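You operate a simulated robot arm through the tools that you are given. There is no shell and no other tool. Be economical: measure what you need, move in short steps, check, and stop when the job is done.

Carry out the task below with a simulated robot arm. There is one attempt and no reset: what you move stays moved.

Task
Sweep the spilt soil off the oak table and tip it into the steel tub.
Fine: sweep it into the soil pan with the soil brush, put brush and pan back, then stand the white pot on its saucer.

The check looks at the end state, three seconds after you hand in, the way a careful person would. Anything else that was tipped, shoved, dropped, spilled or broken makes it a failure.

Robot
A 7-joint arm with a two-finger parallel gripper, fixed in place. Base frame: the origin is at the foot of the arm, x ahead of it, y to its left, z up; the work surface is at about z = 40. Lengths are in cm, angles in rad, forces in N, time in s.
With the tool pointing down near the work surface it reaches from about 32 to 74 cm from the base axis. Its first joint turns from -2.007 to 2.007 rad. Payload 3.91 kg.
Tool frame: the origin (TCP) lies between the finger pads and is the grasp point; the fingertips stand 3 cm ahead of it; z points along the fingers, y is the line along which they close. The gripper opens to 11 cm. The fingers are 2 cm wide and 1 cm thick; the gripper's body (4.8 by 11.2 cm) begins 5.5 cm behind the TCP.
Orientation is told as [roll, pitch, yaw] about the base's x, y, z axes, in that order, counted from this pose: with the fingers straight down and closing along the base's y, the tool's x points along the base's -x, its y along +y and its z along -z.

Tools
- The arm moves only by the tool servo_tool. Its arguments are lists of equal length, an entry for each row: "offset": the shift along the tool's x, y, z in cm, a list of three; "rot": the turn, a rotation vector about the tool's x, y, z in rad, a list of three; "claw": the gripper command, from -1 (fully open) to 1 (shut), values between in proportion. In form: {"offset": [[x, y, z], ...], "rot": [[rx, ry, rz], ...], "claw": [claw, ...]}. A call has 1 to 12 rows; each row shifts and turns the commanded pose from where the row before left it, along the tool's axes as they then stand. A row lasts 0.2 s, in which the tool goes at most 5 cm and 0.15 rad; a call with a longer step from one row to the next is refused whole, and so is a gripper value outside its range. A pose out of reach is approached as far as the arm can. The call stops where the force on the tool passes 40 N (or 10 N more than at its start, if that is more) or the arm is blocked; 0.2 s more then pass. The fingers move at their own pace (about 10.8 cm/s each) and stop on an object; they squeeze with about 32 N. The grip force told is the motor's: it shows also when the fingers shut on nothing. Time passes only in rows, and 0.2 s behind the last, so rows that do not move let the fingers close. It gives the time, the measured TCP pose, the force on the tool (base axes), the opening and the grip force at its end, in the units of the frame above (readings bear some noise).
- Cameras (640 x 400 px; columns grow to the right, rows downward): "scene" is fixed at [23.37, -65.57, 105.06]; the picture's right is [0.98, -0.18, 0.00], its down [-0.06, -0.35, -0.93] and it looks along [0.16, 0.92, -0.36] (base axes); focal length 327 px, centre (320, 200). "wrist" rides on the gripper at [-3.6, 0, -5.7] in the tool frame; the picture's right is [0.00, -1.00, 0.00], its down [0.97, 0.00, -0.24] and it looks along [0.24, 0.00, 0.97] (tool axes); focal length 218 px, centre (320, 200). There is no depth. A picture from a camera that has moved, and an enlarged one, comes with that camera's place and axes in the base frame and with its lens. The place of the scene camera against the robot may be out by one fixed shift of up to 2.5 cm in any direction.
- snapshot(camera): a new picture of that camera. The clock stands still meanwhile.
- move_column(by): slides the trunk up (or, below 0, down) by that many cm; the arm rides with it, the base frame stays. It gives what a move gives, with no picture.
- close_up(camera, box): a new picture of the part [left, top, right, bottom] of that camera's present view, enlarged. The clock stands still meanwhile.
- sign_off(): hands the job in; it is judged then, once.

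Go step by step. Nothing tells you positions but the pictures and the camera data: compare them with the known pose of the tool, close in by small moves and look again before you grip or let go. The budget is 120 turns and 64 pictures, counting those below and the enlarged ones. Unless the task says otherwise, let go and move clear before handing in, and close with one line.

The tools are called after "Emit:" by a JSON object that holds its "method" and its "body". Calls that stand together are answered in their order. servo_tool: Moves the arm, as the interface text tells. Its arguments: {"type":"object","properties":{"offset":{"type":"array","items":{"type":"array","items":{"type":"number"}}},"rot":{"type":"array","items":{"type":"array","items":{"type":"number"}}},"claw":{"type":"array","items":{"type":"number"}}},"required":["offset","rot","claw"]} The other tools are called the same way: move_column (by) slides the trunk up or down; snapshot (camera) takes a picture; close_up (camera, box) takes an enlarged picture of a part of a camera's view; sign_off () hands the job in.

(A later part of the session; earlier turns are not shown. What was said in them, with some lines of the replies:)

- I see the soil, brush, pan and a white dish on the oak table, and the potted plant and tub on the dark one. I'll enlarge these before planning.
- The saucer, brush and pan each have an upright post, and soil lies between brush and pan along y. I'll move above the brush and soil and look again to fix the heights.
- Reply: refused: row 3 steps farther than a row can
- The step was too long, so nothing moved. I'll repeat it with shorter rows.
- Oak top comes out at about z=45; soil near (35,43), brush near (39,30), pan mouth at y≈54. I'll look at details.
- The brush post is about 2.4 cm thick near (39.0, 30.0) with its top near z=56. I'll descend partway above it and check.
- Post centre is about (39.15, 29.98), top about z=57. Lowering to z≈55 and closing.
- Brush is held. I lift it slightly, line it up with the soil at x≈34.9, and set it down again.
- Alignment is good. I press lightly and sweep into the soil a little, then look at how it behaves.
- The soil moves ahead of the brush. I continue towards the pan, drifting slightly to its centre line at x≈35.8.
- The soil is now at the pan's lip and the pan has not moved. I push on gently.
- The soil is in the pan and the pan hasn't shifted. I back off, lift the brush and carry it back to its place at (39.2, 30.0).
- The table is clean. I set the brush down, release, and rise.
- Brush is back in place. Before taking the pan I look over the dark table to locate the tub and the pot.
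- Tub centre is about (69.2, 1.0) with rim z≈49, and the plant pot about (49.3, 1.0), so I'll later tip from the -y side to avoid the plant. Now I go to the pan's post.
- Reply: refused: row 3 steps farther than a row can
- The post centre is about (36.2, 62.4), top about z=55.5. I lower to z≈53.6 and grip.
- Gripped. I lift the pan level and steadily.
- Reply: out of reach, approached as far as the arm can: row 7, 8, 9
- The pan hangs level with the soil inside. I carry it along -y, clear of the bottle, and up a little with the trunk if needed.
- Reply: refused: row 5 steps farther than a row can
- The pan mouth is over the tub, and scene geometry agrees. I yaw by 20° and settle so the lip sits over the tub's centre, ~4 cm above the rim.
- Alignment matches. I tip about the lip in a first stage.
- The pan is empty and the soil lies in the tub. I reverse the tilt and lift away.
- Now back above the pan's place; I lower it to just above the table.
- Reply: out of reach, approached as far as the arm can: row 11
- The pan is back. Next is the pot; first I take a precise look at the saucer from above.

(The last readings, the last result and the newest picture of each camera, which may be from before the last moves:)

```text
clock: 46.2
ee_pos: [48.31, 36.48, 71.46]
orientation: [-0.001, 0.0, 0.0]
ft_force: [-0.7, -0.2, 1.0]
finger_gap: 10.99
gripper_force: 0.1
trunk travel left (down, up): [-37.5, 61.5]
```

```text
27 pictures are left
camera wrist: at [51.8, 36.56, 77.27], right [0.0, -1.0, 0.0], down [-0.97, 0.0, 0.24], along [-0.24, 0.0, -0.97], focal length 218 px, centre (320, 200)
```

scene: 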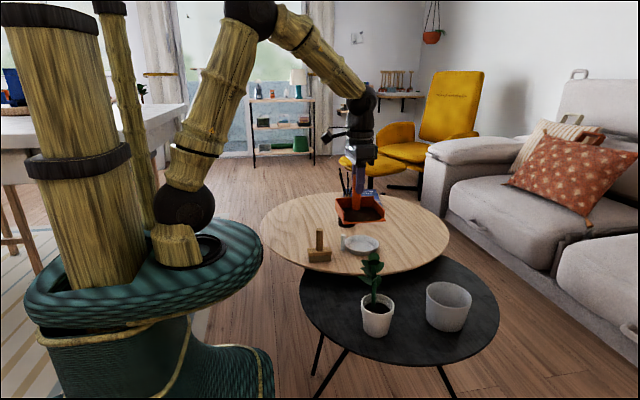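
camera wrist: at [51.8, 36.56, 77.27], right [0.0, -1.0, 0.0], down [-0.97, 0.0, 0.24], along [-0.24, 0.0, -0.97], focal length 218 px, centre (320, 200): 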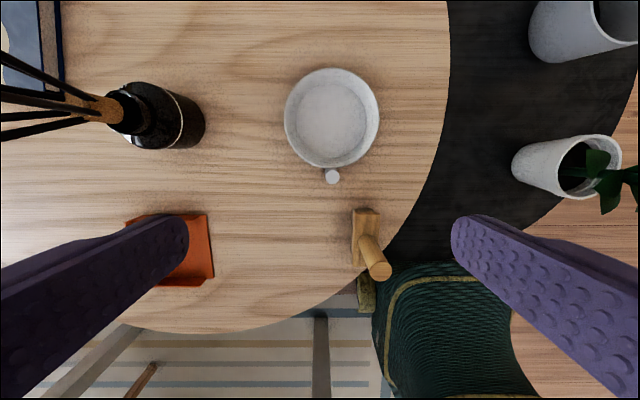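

Saucer centre is about (55.3, 35.05) with its post at (48.5, 35.1); the pot is about (49.3, 0.9), about 8 cm high. The plant blocks a top grip, so I'll grip the rim band from the -y side with a near-horizontal tool; first I travel over there.

Emit:
{"method": "servo_tool", "body": {"offset": [[0, -3, -3], [0, -4.7, 0], [0, -4.7, 0], [0, -4.7, 0], [0, -4.7, 0], [0, -4.7, 0], [0, -4.7, 0], [0, -4.7, 0], [0, -4.7, 0], [0, -4.7, 0], [0, -4.7, 0], [0, -4.2, 0]], "rot": [[0, 0, 0], [0, 0, 0], [0, 0, 0], [0, 0, 0], [0, 0, 0], [0, 0, 0], [0, 0, 0], [0, 0, 0], [0, 0, 0], [0, 0, 0], [0, 0, 0], [0, 0, 0]], "claw": [-1, -1, -1, -1, -1, -1, -1, -1, -1, -1, -1, -1]}}

Emit:
{"method": "servo_tool", "body": {"offset": [[0, 0, 0], [0, 0, 0], [0, 0, 0], [0, 0, 0], [0, 0, 0], [0, 0, 0], [0, 0, 0], [0, 0, 0], [0, 0, 0], [0, 0, 0], [0, 0, 0], [0, 0, 0]], "rot": [[0, 0, -0.1428], [0, 0, -0.1428], [0, 0, -0.1428], [0, 0, -0.1428], [0, 0, -0.1428], [0, 0, -0.1428], [0, 0, -0.1428], [0, 0, -0.1428], [0, 0, -0.1428], [0, 0, -0.1428], [0, 0, -0.1428], [0, 0, 0]], "claw": [-1, -1, -1, -1, -1, -1, -1, -1, -1, -1, -1, -1]}}

```text
clock: 48.8
ee_pos: [48.13, -17.76, 74.36]
orientation: [-0.002, 0.0, 0.0]
ft_force: [-0.2, -0.4, 0.1]
finger_gap: 11.01
gripper_force: 0.1
trunk travel left (down, up): [-37.5, 61.5]
```

```text
clock: 51.4
ee_pos: [48.18, -17.83, 74.63]
orientation: [0.0, 0.002, 1.573]
ft_force: [-0.3, -0.5, 1.0]
finger_gap: 11.02
gripper_force: 0.1
trunk travel left (down, up): [-37.5, 61.5]
```

Emit:
{"method": "servo_tool", "body": {"offset": [[0, 0, 0], [0, 0, 0], [0, 0, 0], [0, 0, 0], [0, 0, 0], [0, 0, 0], [0, 0, 0], [0, 0, 0], [0, 0, 0], [0, 0, 0], [0, 0, 0]], "rot": [[0, -0.142, 0], [0, -0.142, 0], [0, -0.142, 0], [0, -0.142, 0], [0, -0.142, 0], [0, -0.142, 0], [0, -0.142, 0], [0, -0.142, 0], [0, -0.142, 0], [0, -0.142, 0], [0, 0, 0]], "claw": [-1, -1, -1, -1, -1, -1, -1, -1, -1, -1, -1]}}

Emit:
{"method": "snapshot", "body": {"camera": "wrist"}}

Emit:
{"method": "snapshot", "body": {"camera": "scene"}}

```text
clock: 53.8
ee_pos: [48.18, -17.73, 74.58]
orientation: [-0.003, -1.422, 1.572]
ft_force: [-0.5, -0.3, -0.6]
finger_gap: 11.0
gripper_force: 0.0
trunk travel left (down, up): [-37.5, 61.5]
```

```text
26 pictures are left
camera wrist: at [48.04, -22.82, 79.0], right [1.0, 0.0, 0.0], down [0.0, -0.38, -0.92], along [0.0, 0.92, -0.38], focal length 218 px, centre (320, 200)
```

wrist: 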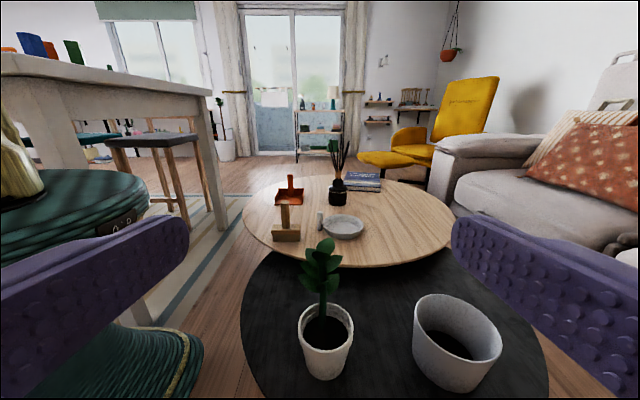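

```text
25 pictures are left
```

scene: 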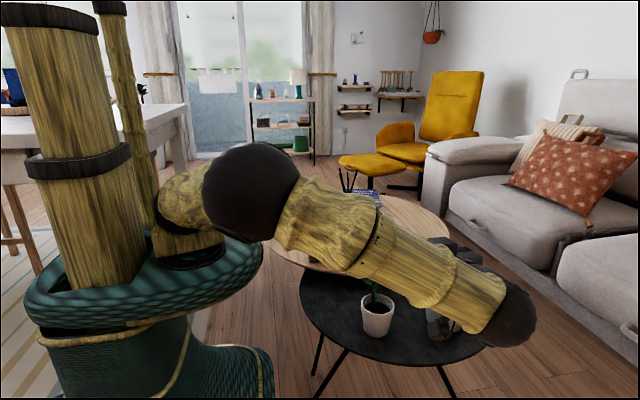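

The tool is near-horizontal heading +y. I lower it to about z=50 while still clear of the pot and look.

Emit:
{"method": "servo_tool", "body": {"offset": [[3.957, -0.133, 0.592], [3.957, -0.133, 0.592], [3.957, -0.133, 0.592], [3.957, -0.133, 0.592], [3.957, -0.133, 0.592], [3.957, -0.133, 0.592], [0, 0, 0]], "rot": [[0, 0, 0], [0, 0, 0], [0, 0, 0], [0, 0, 0], [0, 0, 0], [0, 0, 0], [0, 0, 0]], "claw": [-1, -1, -1, -1, -1, -1, -1]}}

Emit:
{"method": "snapshot", "body": {"camera": "wrist"}}

Emit:
{"method": "snapshot", "body": {"camera": "scene"}}

```text
clock: 55.4
ee_pos: [48.83, -18.02, 50.56]
orientation: [-0.003, -1.419, 1.575]
ft_force: [1.1, -1.1, -0.2]
finger_gap: 11.02
gripper_force: 0.2
trunk travel left (down, up): [-37.5, 61.5]
```

```text
24 pictures are left
camera wrist: at [48.72, -23.14, 55.01], right [1.0, 0.0, 0.0], down [0.0, -0.38, -0.92], along [0.0, 0.92, -0.38], focal length 218 px, centre (320, 200)
```

wrist: 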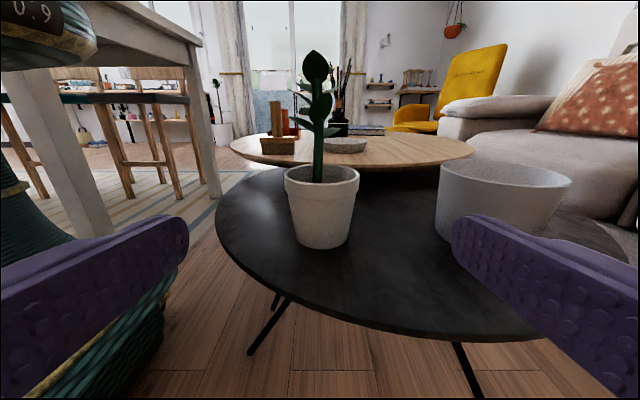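

```text
23 pictures are left
```

scene: 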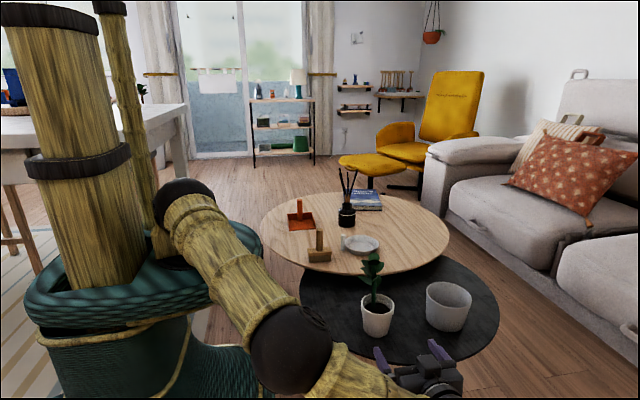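

The pot is well framed; its axis is at x≈49.0, z 39.7–47.9. I descend to the rim-band height and advance partway.

Emit:
{"method": "servo_tool", "body": {"offset": [[1.565, -0.1, 2.255], [1.565, -0.1, 2.255], [-0.444, 0, 2.967], [-0.444, 0, 2.967], [-0.444, 0, 2.967], [0, 0, 0]], "rot": [[0, 0, 0], [0, 0, 0], [0, 0, 0], [0, 0, 0], [0, 0, 0], [0, 0, 0]], "claw": [-1, -1, -1, -1, -1, -1]}}

Emit:
{"method": "snapshot", "body": {"camera": "wrist"}}

Emit:
{"method": "close_up", "body": {"camera": "scene", "box": [320, 240, 480, 400]}}

```text
clock: 56.8
ee_pos: [48.94, -4.91, 46.67]
orientation: [0.001, -1.419, 1.57]
ft_force: [-0.2, 0.0, -0.6]
finger_gap: 11.02
gripper_force: 0.1
trunk travel left (down, up): [-37.5, 61.5]
```

```text
22 pictures are left
camera wrist: at [48.89, -10.0, 51.28], right [1.0, 0.0, 0.0], down [0.0, -0.38, -0.92], along [0.0, 0.92, -0.38], focal length 218 px, centre (320, 200)
```

wrist: 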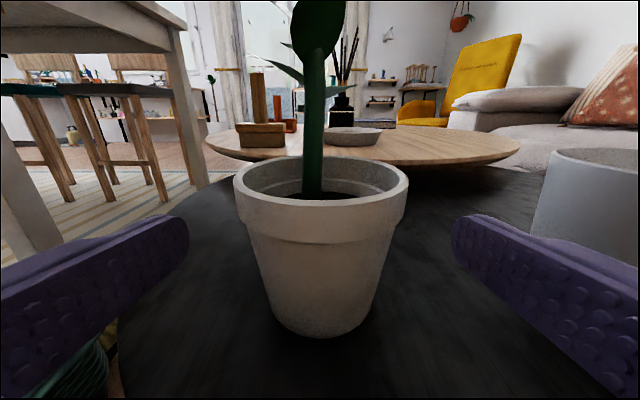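

```text
2.50 times, centred on (400, 320) of scene
camera zoom: at [23.37, -65.57, 105.06], right [0.98, -0.18, 0.0], down [-0.06, -0.35, -0.93], along [0.16, 0.92, -0.36], focal length 817 px, centre (120, -100)
```

zoom: 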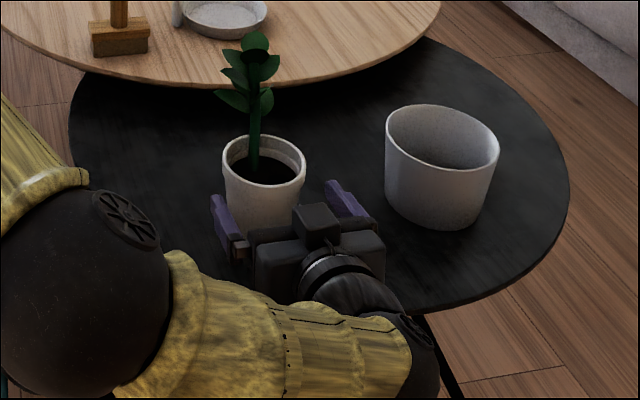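

The pot is centred between the fingers, axis at y≈1.0. I advance so the pads straddle the rim band, then close.

Emit:
{"method": "servo_tool", "body": {"offset": [[-0.388, 0, 1.913], [-0.388, 0, 1.913], [-0.388, 0, 1.913], [0, 0, 0]], "rot": [[0, 0, 0], [0, 0, 0], [0, 0, 0], [0, 0, 0]], "claw": [-1, -1, -1, -1]}}

Emit:
{"method": "snapshot", "body": {"camera": "wrist"}}

```text
clock: 57.8
ee_pos: [49.02, 0.95, 47.1]
orientation: [-0.003, -1.422, 1.571]
ft_force: [0.5, -0.1, 0.2]
finger_gap: 11.0
gripper_force: 0.1
trunk travel left (down, up): [-37.5, 61.5]
```

```text
20 pictures are left
camera wrist: at [48.96, -4.11, 51.65], right [1.0, 0.0, 0.0], down [0.0, -0.38, -0.92], along [0.0, 0.92, -0.38], focal length 218 px, centre (320, 200)
```

wrist: 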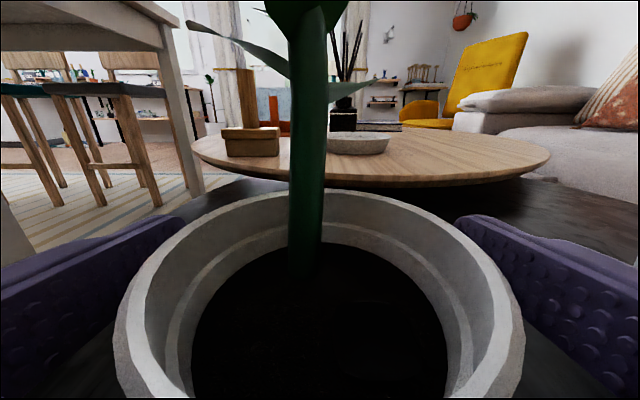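

Centred. Closing.

Emit:
{"method": "servo_tool", "body": {"offset": [[0, 0, 0], [0, 0, 0], [0, 0, 0], [0, 0, 0], [0, 0, 0]], "rot": [[0, 0, 0], [0, 0, 0], [0, 0, 0], [0, 0, 0], [0, 0, 0]], "claw": [-0.7, -0.4, 1, 1, 1]}}

Emit:
{"method": "snapshot", "body": {"camera": "wrist"}}

```text
clock: 59.0
ee_pos: [49.03, 0.99, 47.29]
orientation: [-0.002, -1.418, 1.571]
ft_force: [-0.8, 0.8, -0.2]
finger_gap: 8.52
gripper_force: 32.6
trunk travel left (down, up): [-37.5, 61.5]
```

```text
19 pictures are left
camera wrist: at [48.95, -4.12, 51.64], right [1.0, 0.0, 0.0], down [0.0, -0.38, -0.92], along [0.0, 0.92, -0.38], focal length 218 px, centre (320, 200)
```

wrist: 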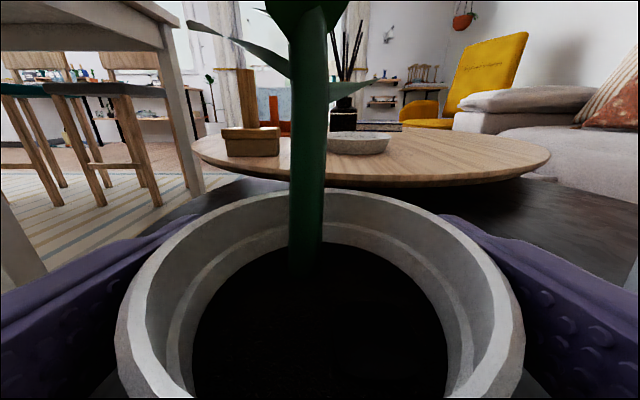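

The pot is held (8.5 cm). Lift 2 cm, then check.

Emit:
{"method": "servo_tool", "body": {"offset": [[-0.989, 0, -0.148], [-0.989, 0, -0.148], [0, 0, 0]], "rot": [[0, 0, 0], [0, 0, 0], [0, 0, 0]], "claw": [1, 1, 1]}}

Emit:
{"method": "snapshot", "body": {"camera": "wrist"}}

Emit:
{"method": "close_up", "body": {"camera": "scene", "box": [320, 240, 480, 400]}}

```text
clock: 59.8
ee_pos: [49.1, 0.94, 48.96]
orientation: [0.002, -1.419, 1.568]
ft_force: [0.6, 0.3, -3.8]
finger_gap: 8.53
gripper_force: 32.1
trunk travel left (down, up): [-37.5, 61.5]
```

```text
18 pictures are left
camera wrist: at [49.04, -4.13, 53.5], right [1.0, 0.0, 0.0], down [0.0, -0.38, -0.92], along [0.0, 0.92, -0.38], focal length 218 px, centre (320, 200)
```

wrist: 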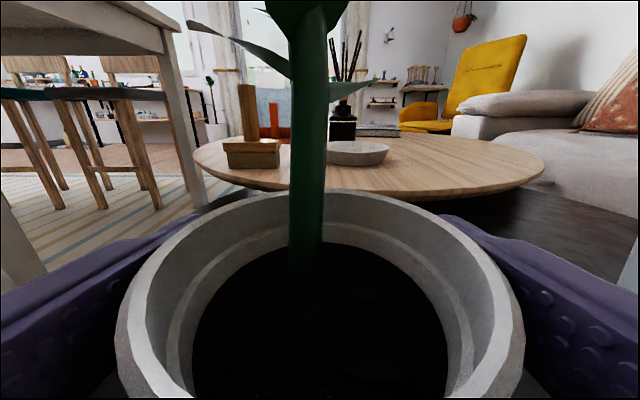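

```text
2.50 times, centred on (400, 320) of scene
camera zoom: at [23.37, -65.57, 105.06], right [0.98, -0.18, 0.0], down [-0.06, -0.35, -0.93], along [0.16, 0.92, -0.36], focal length 817 px, centre (120, -100)
```

zoom: 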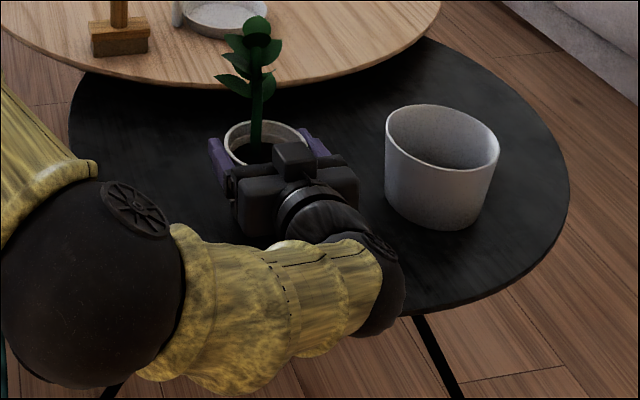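

Firmly held and upright. I raise it and move halfway to the saucer.

Emit:
{"method": "servo_tool", "body": {"offset": [[-3.4615, 0, -0.518], [-3.4615, 0, -0.518], [-3.4615, 0, -0.518], [-3.4615, 0, -0.518], [-0.318, -0.4, 2.126], [-0.636, -0.78, 4.253], [-0.636, -0.78, 4.253], [-0.636, -0.78, 4.253], [-0.318, -0.4, 2.126], [0, 0, 0]], "rot": [[0, 0, 0], [0, 0, 0], [0, 0, 0], [0, 0, 0], [0, 0, 0], [0, 0, 0], [0, 0, 0], [0, 0, 0], [0, 0, 0], [0, 0, 0]], "claw": [1, 1, 1, 1, 1, 1, 1, 1, 1, 1]}}

Emit:
{"method": "snapshot", "body": {"camera": "scene"}}

```text
clock: 62.0
ee_pos: [52.06, 18.32, 62.96]
orientation: [0.003, -1.42, 1.566]
ft_force: [-0.1, 1.4, -4.7]
finger_gap: 8.55
gripper_force: 31.9
trunk travel left (down, up): [-37.5, 61.5]
```

```text
16 pictures are left
```

scene: 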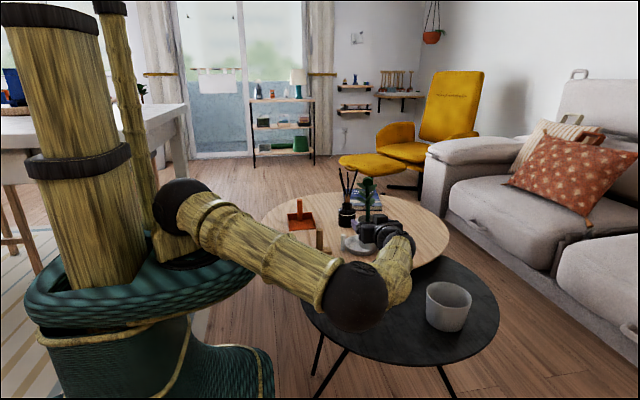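

Emit:
{"method": "servo_tool", "body": {"offset": [[-0.31, -0.4, 2.07], [-0.619, -0.81, 4.134], [-0.619, -0.81, 4.134], [-0.619, -0.81, 4.134], [-0.31, -0.4, 2.07], [0, 0, 0]], "rot": [[0, 0, 0], [0, 0, 0], [0, 0, 0], [0, 0, 0], [0, 0, 0], [0, 0, 0]], "claw": [1, 1, 1, 1, 1, 1]}}

Emit:
{"method": "snapshot", "body": {"camera": "wrist"}}

Emit:
{"method": "close_up", "body": {"camera": "scene", "box": [280, 160, 440, 280]}}

```text
clock: 63.4
ee_pos: [55.51, 35.0, 62.9]
orientation: [0.004, -1.419, 1.566]
ft_force: [0.2, -0.3, -4.5]
finger_gap: 8.53
gripper_force: 31.9
trunk travel left (down, up): [-37.5, 61.5]
```

```text
15 pictures are left
camera wrist: at [55.48, 29.86, 67.4], right [1.0, 0.0, 0.0], down [0.0, -0.38, -0.92], along [0.0, 0.92, -0.38], focal length 218 px, centre (320, 200)
```

wrist: 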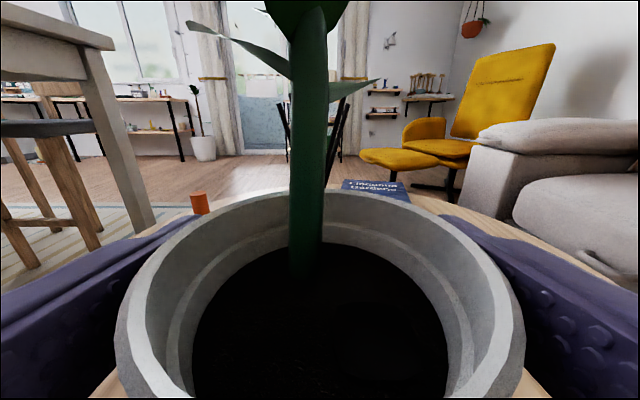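

```text
3.33 times, centred on (360, 220) of scene
camera zoom: at [23.37, -65.57, 105.06], right [0.98, -0.18, 0.0], down [-0.06, -0.35, -0.93], along [0.16, 0.92, -0.36], focal length 1089 px, centre (187, 133)
```

zoom: 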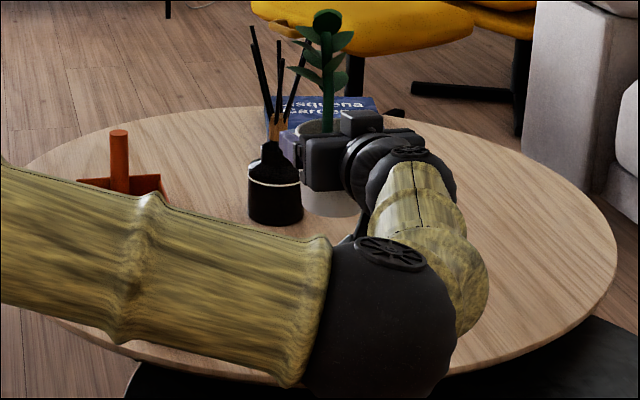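

Centred over the saucer by measurement. I lower most of the way and check the gap.

Emit:
{"method": "servo_tool", "body": {"offset": [[2.308, 0.1, 0.345], [2.308, 0.1, 0.345], [2.308, 0, 0.345], [0, 0, 0]], "rot": [[0, 0, 0], [0, 0, 0], [0, 0, 0], [0, 0, 0]], "claw": [1, 1, 1, 1]}}

Emit:
{"method": "close_up", "body": {"camera": "scene", "box": [310, 180, 420, 270]}}

```text
clock: 64.4
ee_pos: [55.3, 34.95, 55.94]
orientation: [-0.004, -1.419, 1.574]
ft_force: [-0.1, 0.3, -4.0]
finger_gap: 8.53
gripper_force: 32.4
trunk travel left (down, up): [-37.5, 61.5]
```

```text
4.44 times, centred on (365, 225) of scene
camera zoom: at [23.37, -65.57, 105.06], right [0.98, -0.18, 0.0], down [-0.06, -0.35, -0.93], along [0.16, 0.92, -0.36], focal length 1452 px, centre (120, 89)
```

zoom: 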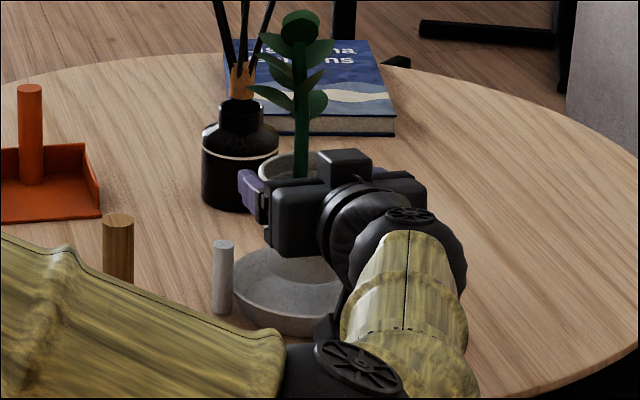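

The pot lines up with the saucer. I lower gently towards contact.

Emit:
{"method": "servo_tool", "body": {"offset": [[0.6, 0, 0.09], [0.6, 0, 0.09], [0.4, 0, 0.06], [0.3, 0, 0.045], [0.3, 0, 0.045], [0, 0, 0]], "rot": [[0, 0, 0], [0, 0, 0], [0, 0, 0], [0, 0, 0], [0, 0, 0], [0, 0, 0]], "claw": [1, 1, 1, 1, 1, 1]}}

```text
clock: 65.8
ee_pos: [55.4, 34.88, 53.68]
orientation: [0.0, -1.419, 1.571]
ft_force: [0.0, -0.1, -4.9]
finger_gap: 8.53
gripper_force: 32.3
trunk travel left (down, up): [-37.5, 61.5]
```

Emit:
{"method": "servo_tool", "body": {"offset": [[0.2, 0, 0.03], [0.2, 0, 0.03], [0, 0, 0]], "rot": [[0, 0, 0], [0, 0, 0], [0, 0, 0]], "claw": [1, 1, 1]}}

Emit:
{"method": "servo_tool", "body": {"offset": [[0.15, 0, 0.022], [0, 0, 0]], "rot": [[0, 0, 0], [0, 0, 0]], "claw": [1, 1]}}

```text
clock: 66.6
ee_pos: [55.32, 34.9, 53.3]
orientation: [0.0, -1.419, 1.568]
ft_force: [0.2, 0.7, -3.7]
finger_gap: 8.52
gripper_force: 32.2
trunk travel left (down, up): [-37.5, 61.5]
```

```text
clock: 67.2
ee_pos: [55.28, 34.8, 53.26]
orientation: [-0.005, -1.417, 1.575]
ft_force: [-0.6, -3.5, 2.6]
finger_gap: 8.55
gripper_force: 31.5
trunk travel left (down, up): [-37.5, 61.5]
```

Contact is felt at about z=53.2. I check visually before releasing.

Emit:
{"method": "close_up", "body": {"camera": "scene", "box": [330, 200, 400, 260]}}

```text
6.67 times, centred on (365, 230) of scene
camera zoom: at [23.37, -65.57, 105.06], right [0.98, -0.18, 0.0], down [-0.06, -0.35, -0.93], along [0.16, 0.92, -0.36], focal length 2178 px, centre (20, 0)
```

zoom: 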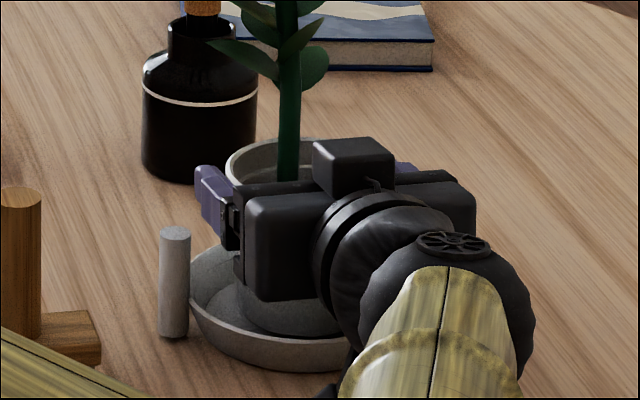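

It sits inside the saucer. I open slightly (staying clear of the saucer's post) and wait a moment.

Emit:
{"method": "servo_tool", "body": {"offset": [[0, 0, 0], [0, 0, 0], [0, 0, 0], [0, 0, 0], [0, 0, 0]], "rot": [[0, 0, 0], [0, 0, 0], [0, 0, 0], [0, 0, 0], [0, 0, 0]], "claw": [-0.5, -0.6, -0.67, -0.73, -0.73]}}

Emit:
{"method": "snapshot", "body": {"camera": "wrist"}}

```text
clock: 68.4
ee_pos: [55.17, 34.84, 53.25]
orientation: [-0.008, -1.42, 1.579]
ft_force: [2.4, 0.9, 7.7]
finger_gap: 9.53
gripper_force: 0.1
trunk travel left (down, up): [-37.5, 61.5]
```

```text
11 pictures are left
camera wrist: at [55.17, 29.8, 57.7], right [1.0, 0.0, 0.0], down [0.0, -0.38, -0.92], along [0.0, 0.92, -0.38], focal length 218 px, centre (320, 200)
```

wrist: 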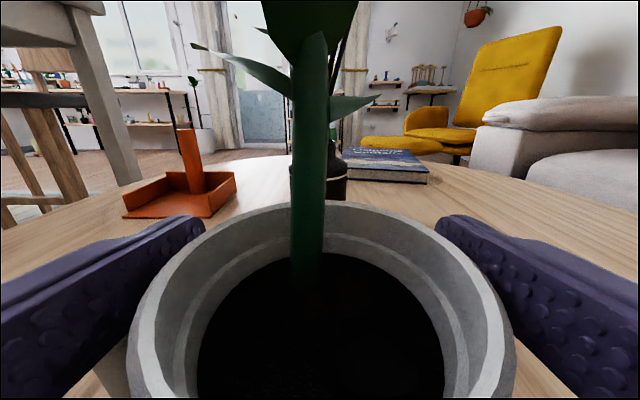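

After release the pot settled ~0.5 cm and the gripper feels +7.7 N upward, so something touches it from below, probably the saucer's post under the left finger. I raise the tool slightly.

Emit:
{"method": "servo_tool", "body": {"offset": [[-0.3, 0, -0.044], [-0.4, 0, -0.06], [-0.3, 0, -0.044], [0, 0, 0]], "rot": [[0, 0, 0], [0, 0, 0], [0, 0, 0], [0, 0, 0]], "claw": [-0.73, -0.73, -0.73, -0.73]}}

Emit:
{"method": "snapshot", "body": {"camera": "wrist"}}

Emit:
{"method": "close_up", "body": {"camera": "scene", "box": [300, 190, 400, 270]}}

```text
clock: 69.4
ee_pos: [55.34, 34.94, 54.23]
orientation: [0.0, -1.421, 1.571]
ft_force: [0.2, -0.5, -0.4]
finger_gap: 9.53
gripper_force: 0.0
trunk travel left (down, up): [-37.5, 61.5]
```

```text
10 pictures are left
camera wrist: at [55.17, 29.86, 58.65], right [1.0, 0.0, 0.0], down [0.0, -0.38, -0.92], along [0.0, 0.92, -0.38], focal length 218 px, centre (320, 200)
```

wrist: 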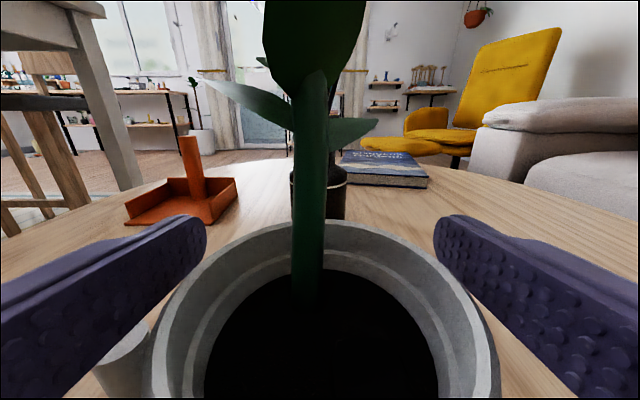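

```text
5.00 times, centred on (350, 230) of scene
camera zoom: at [23.37, -65.57, 105.06], right [0.98, -0.18, 0.0], down [-0.06, -0.35, -0.93], along [0.16, 0.92, -0.36], focal length 1634 px, centre (170, 50)
```

zoom: 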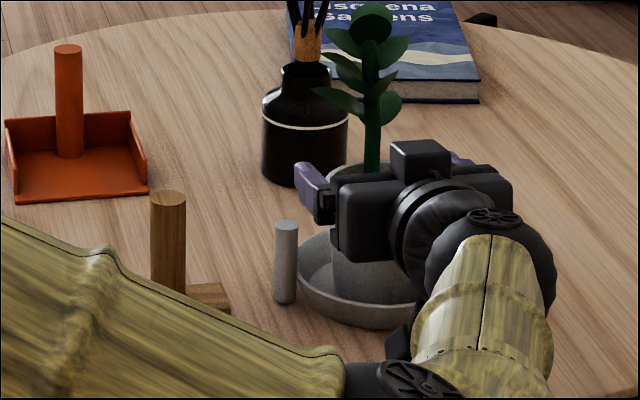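

The force is gone and the pot stands in the saucer. I retreat straight back along the tool axis.

Emit:
{"method": "servo_tool", "body": {"offset": [[0, 0, -1.5], [0, 0, -3], [0, 0, -4], [0, 0, -4], [-2, 0, -3], [-3, 0, -2], [-3, 0, -2], [0, 0, 0]], "rot": [[0, 0, 0], [0, 0, 0], [0, 0, 0], [0, 0, 0], [0, 0, 0], [0, 0, 0], [0, 0, 0], [0, 0, 0]], "claw": [-0.73, -0.73, -0.73, -0.73, -0.73, -0.73, -0.73, -0.73]}}

Emit:
{"method": "snapshot", "body": {"camera": "wrist"}}

Emit:
{"method": "snapshot", "body": {"camera": "scene"}}

```text
clock: 71.2
ee_pos: [55.25, 16.94, 64.97]
orientation: [0.002, -1.418, 1.57]
ft_force: [-1.1, -0.6, -0.4]
finger_gap: 9.49
gripper_force: 0.1
trunk travel left (down, up): [-37.5, 61.5]
```

```text
8 pictures are left
camera wrist: at [55.1, 11.84, 69.48], right [1.0, 0.0, 0.0], down [0.0, -0.38, -0.92], along [0.0, 0.92, -0.38], focal length 218 px, centre (320, 200)
```

wrist: 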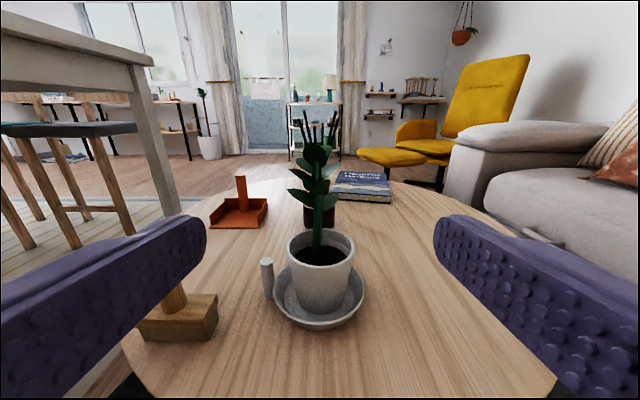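

```text
7 pictures are left
```

scene: 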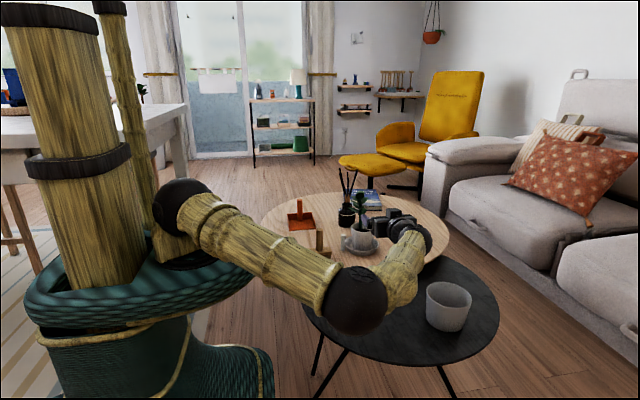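

Emit:
{"method": "close_up", "body": {"camera": "wrist", "box": [240, 210, 400, 340]}}

```text
3.08 times, centred on (320, 275) of wrist
camera zoom: at [55.1, 11.84, 69.48], right [1.0, 0.0, 0.0], down [0.0, -0.38, -0.92], along [0.0, 0.92, -0.38], focal length 672 px, centre (320, -31)
```

zoom: 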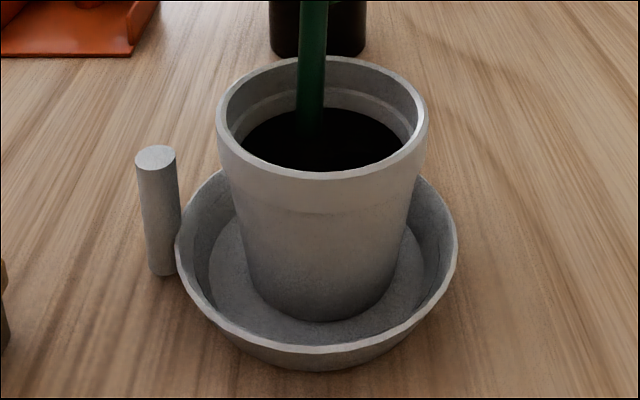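

The pot stands level and centred in its saucer, the pan and brush are back in place, the table is clean and the soil is in the tub. The gripper is clear, so I hand in.

Emit:
{"method": "sign_off", "body": {}}

```text
The job is handed in.
```

The soil is in the steel tub, the brush and pan are back in their places on the oak table, and the white pot stands level on its saucer. While I was setting the pot down, a finger pressed on the saucer's post and the pot dropped about 0.5 cm into the saucer. It looked undisturbed in the last picture.
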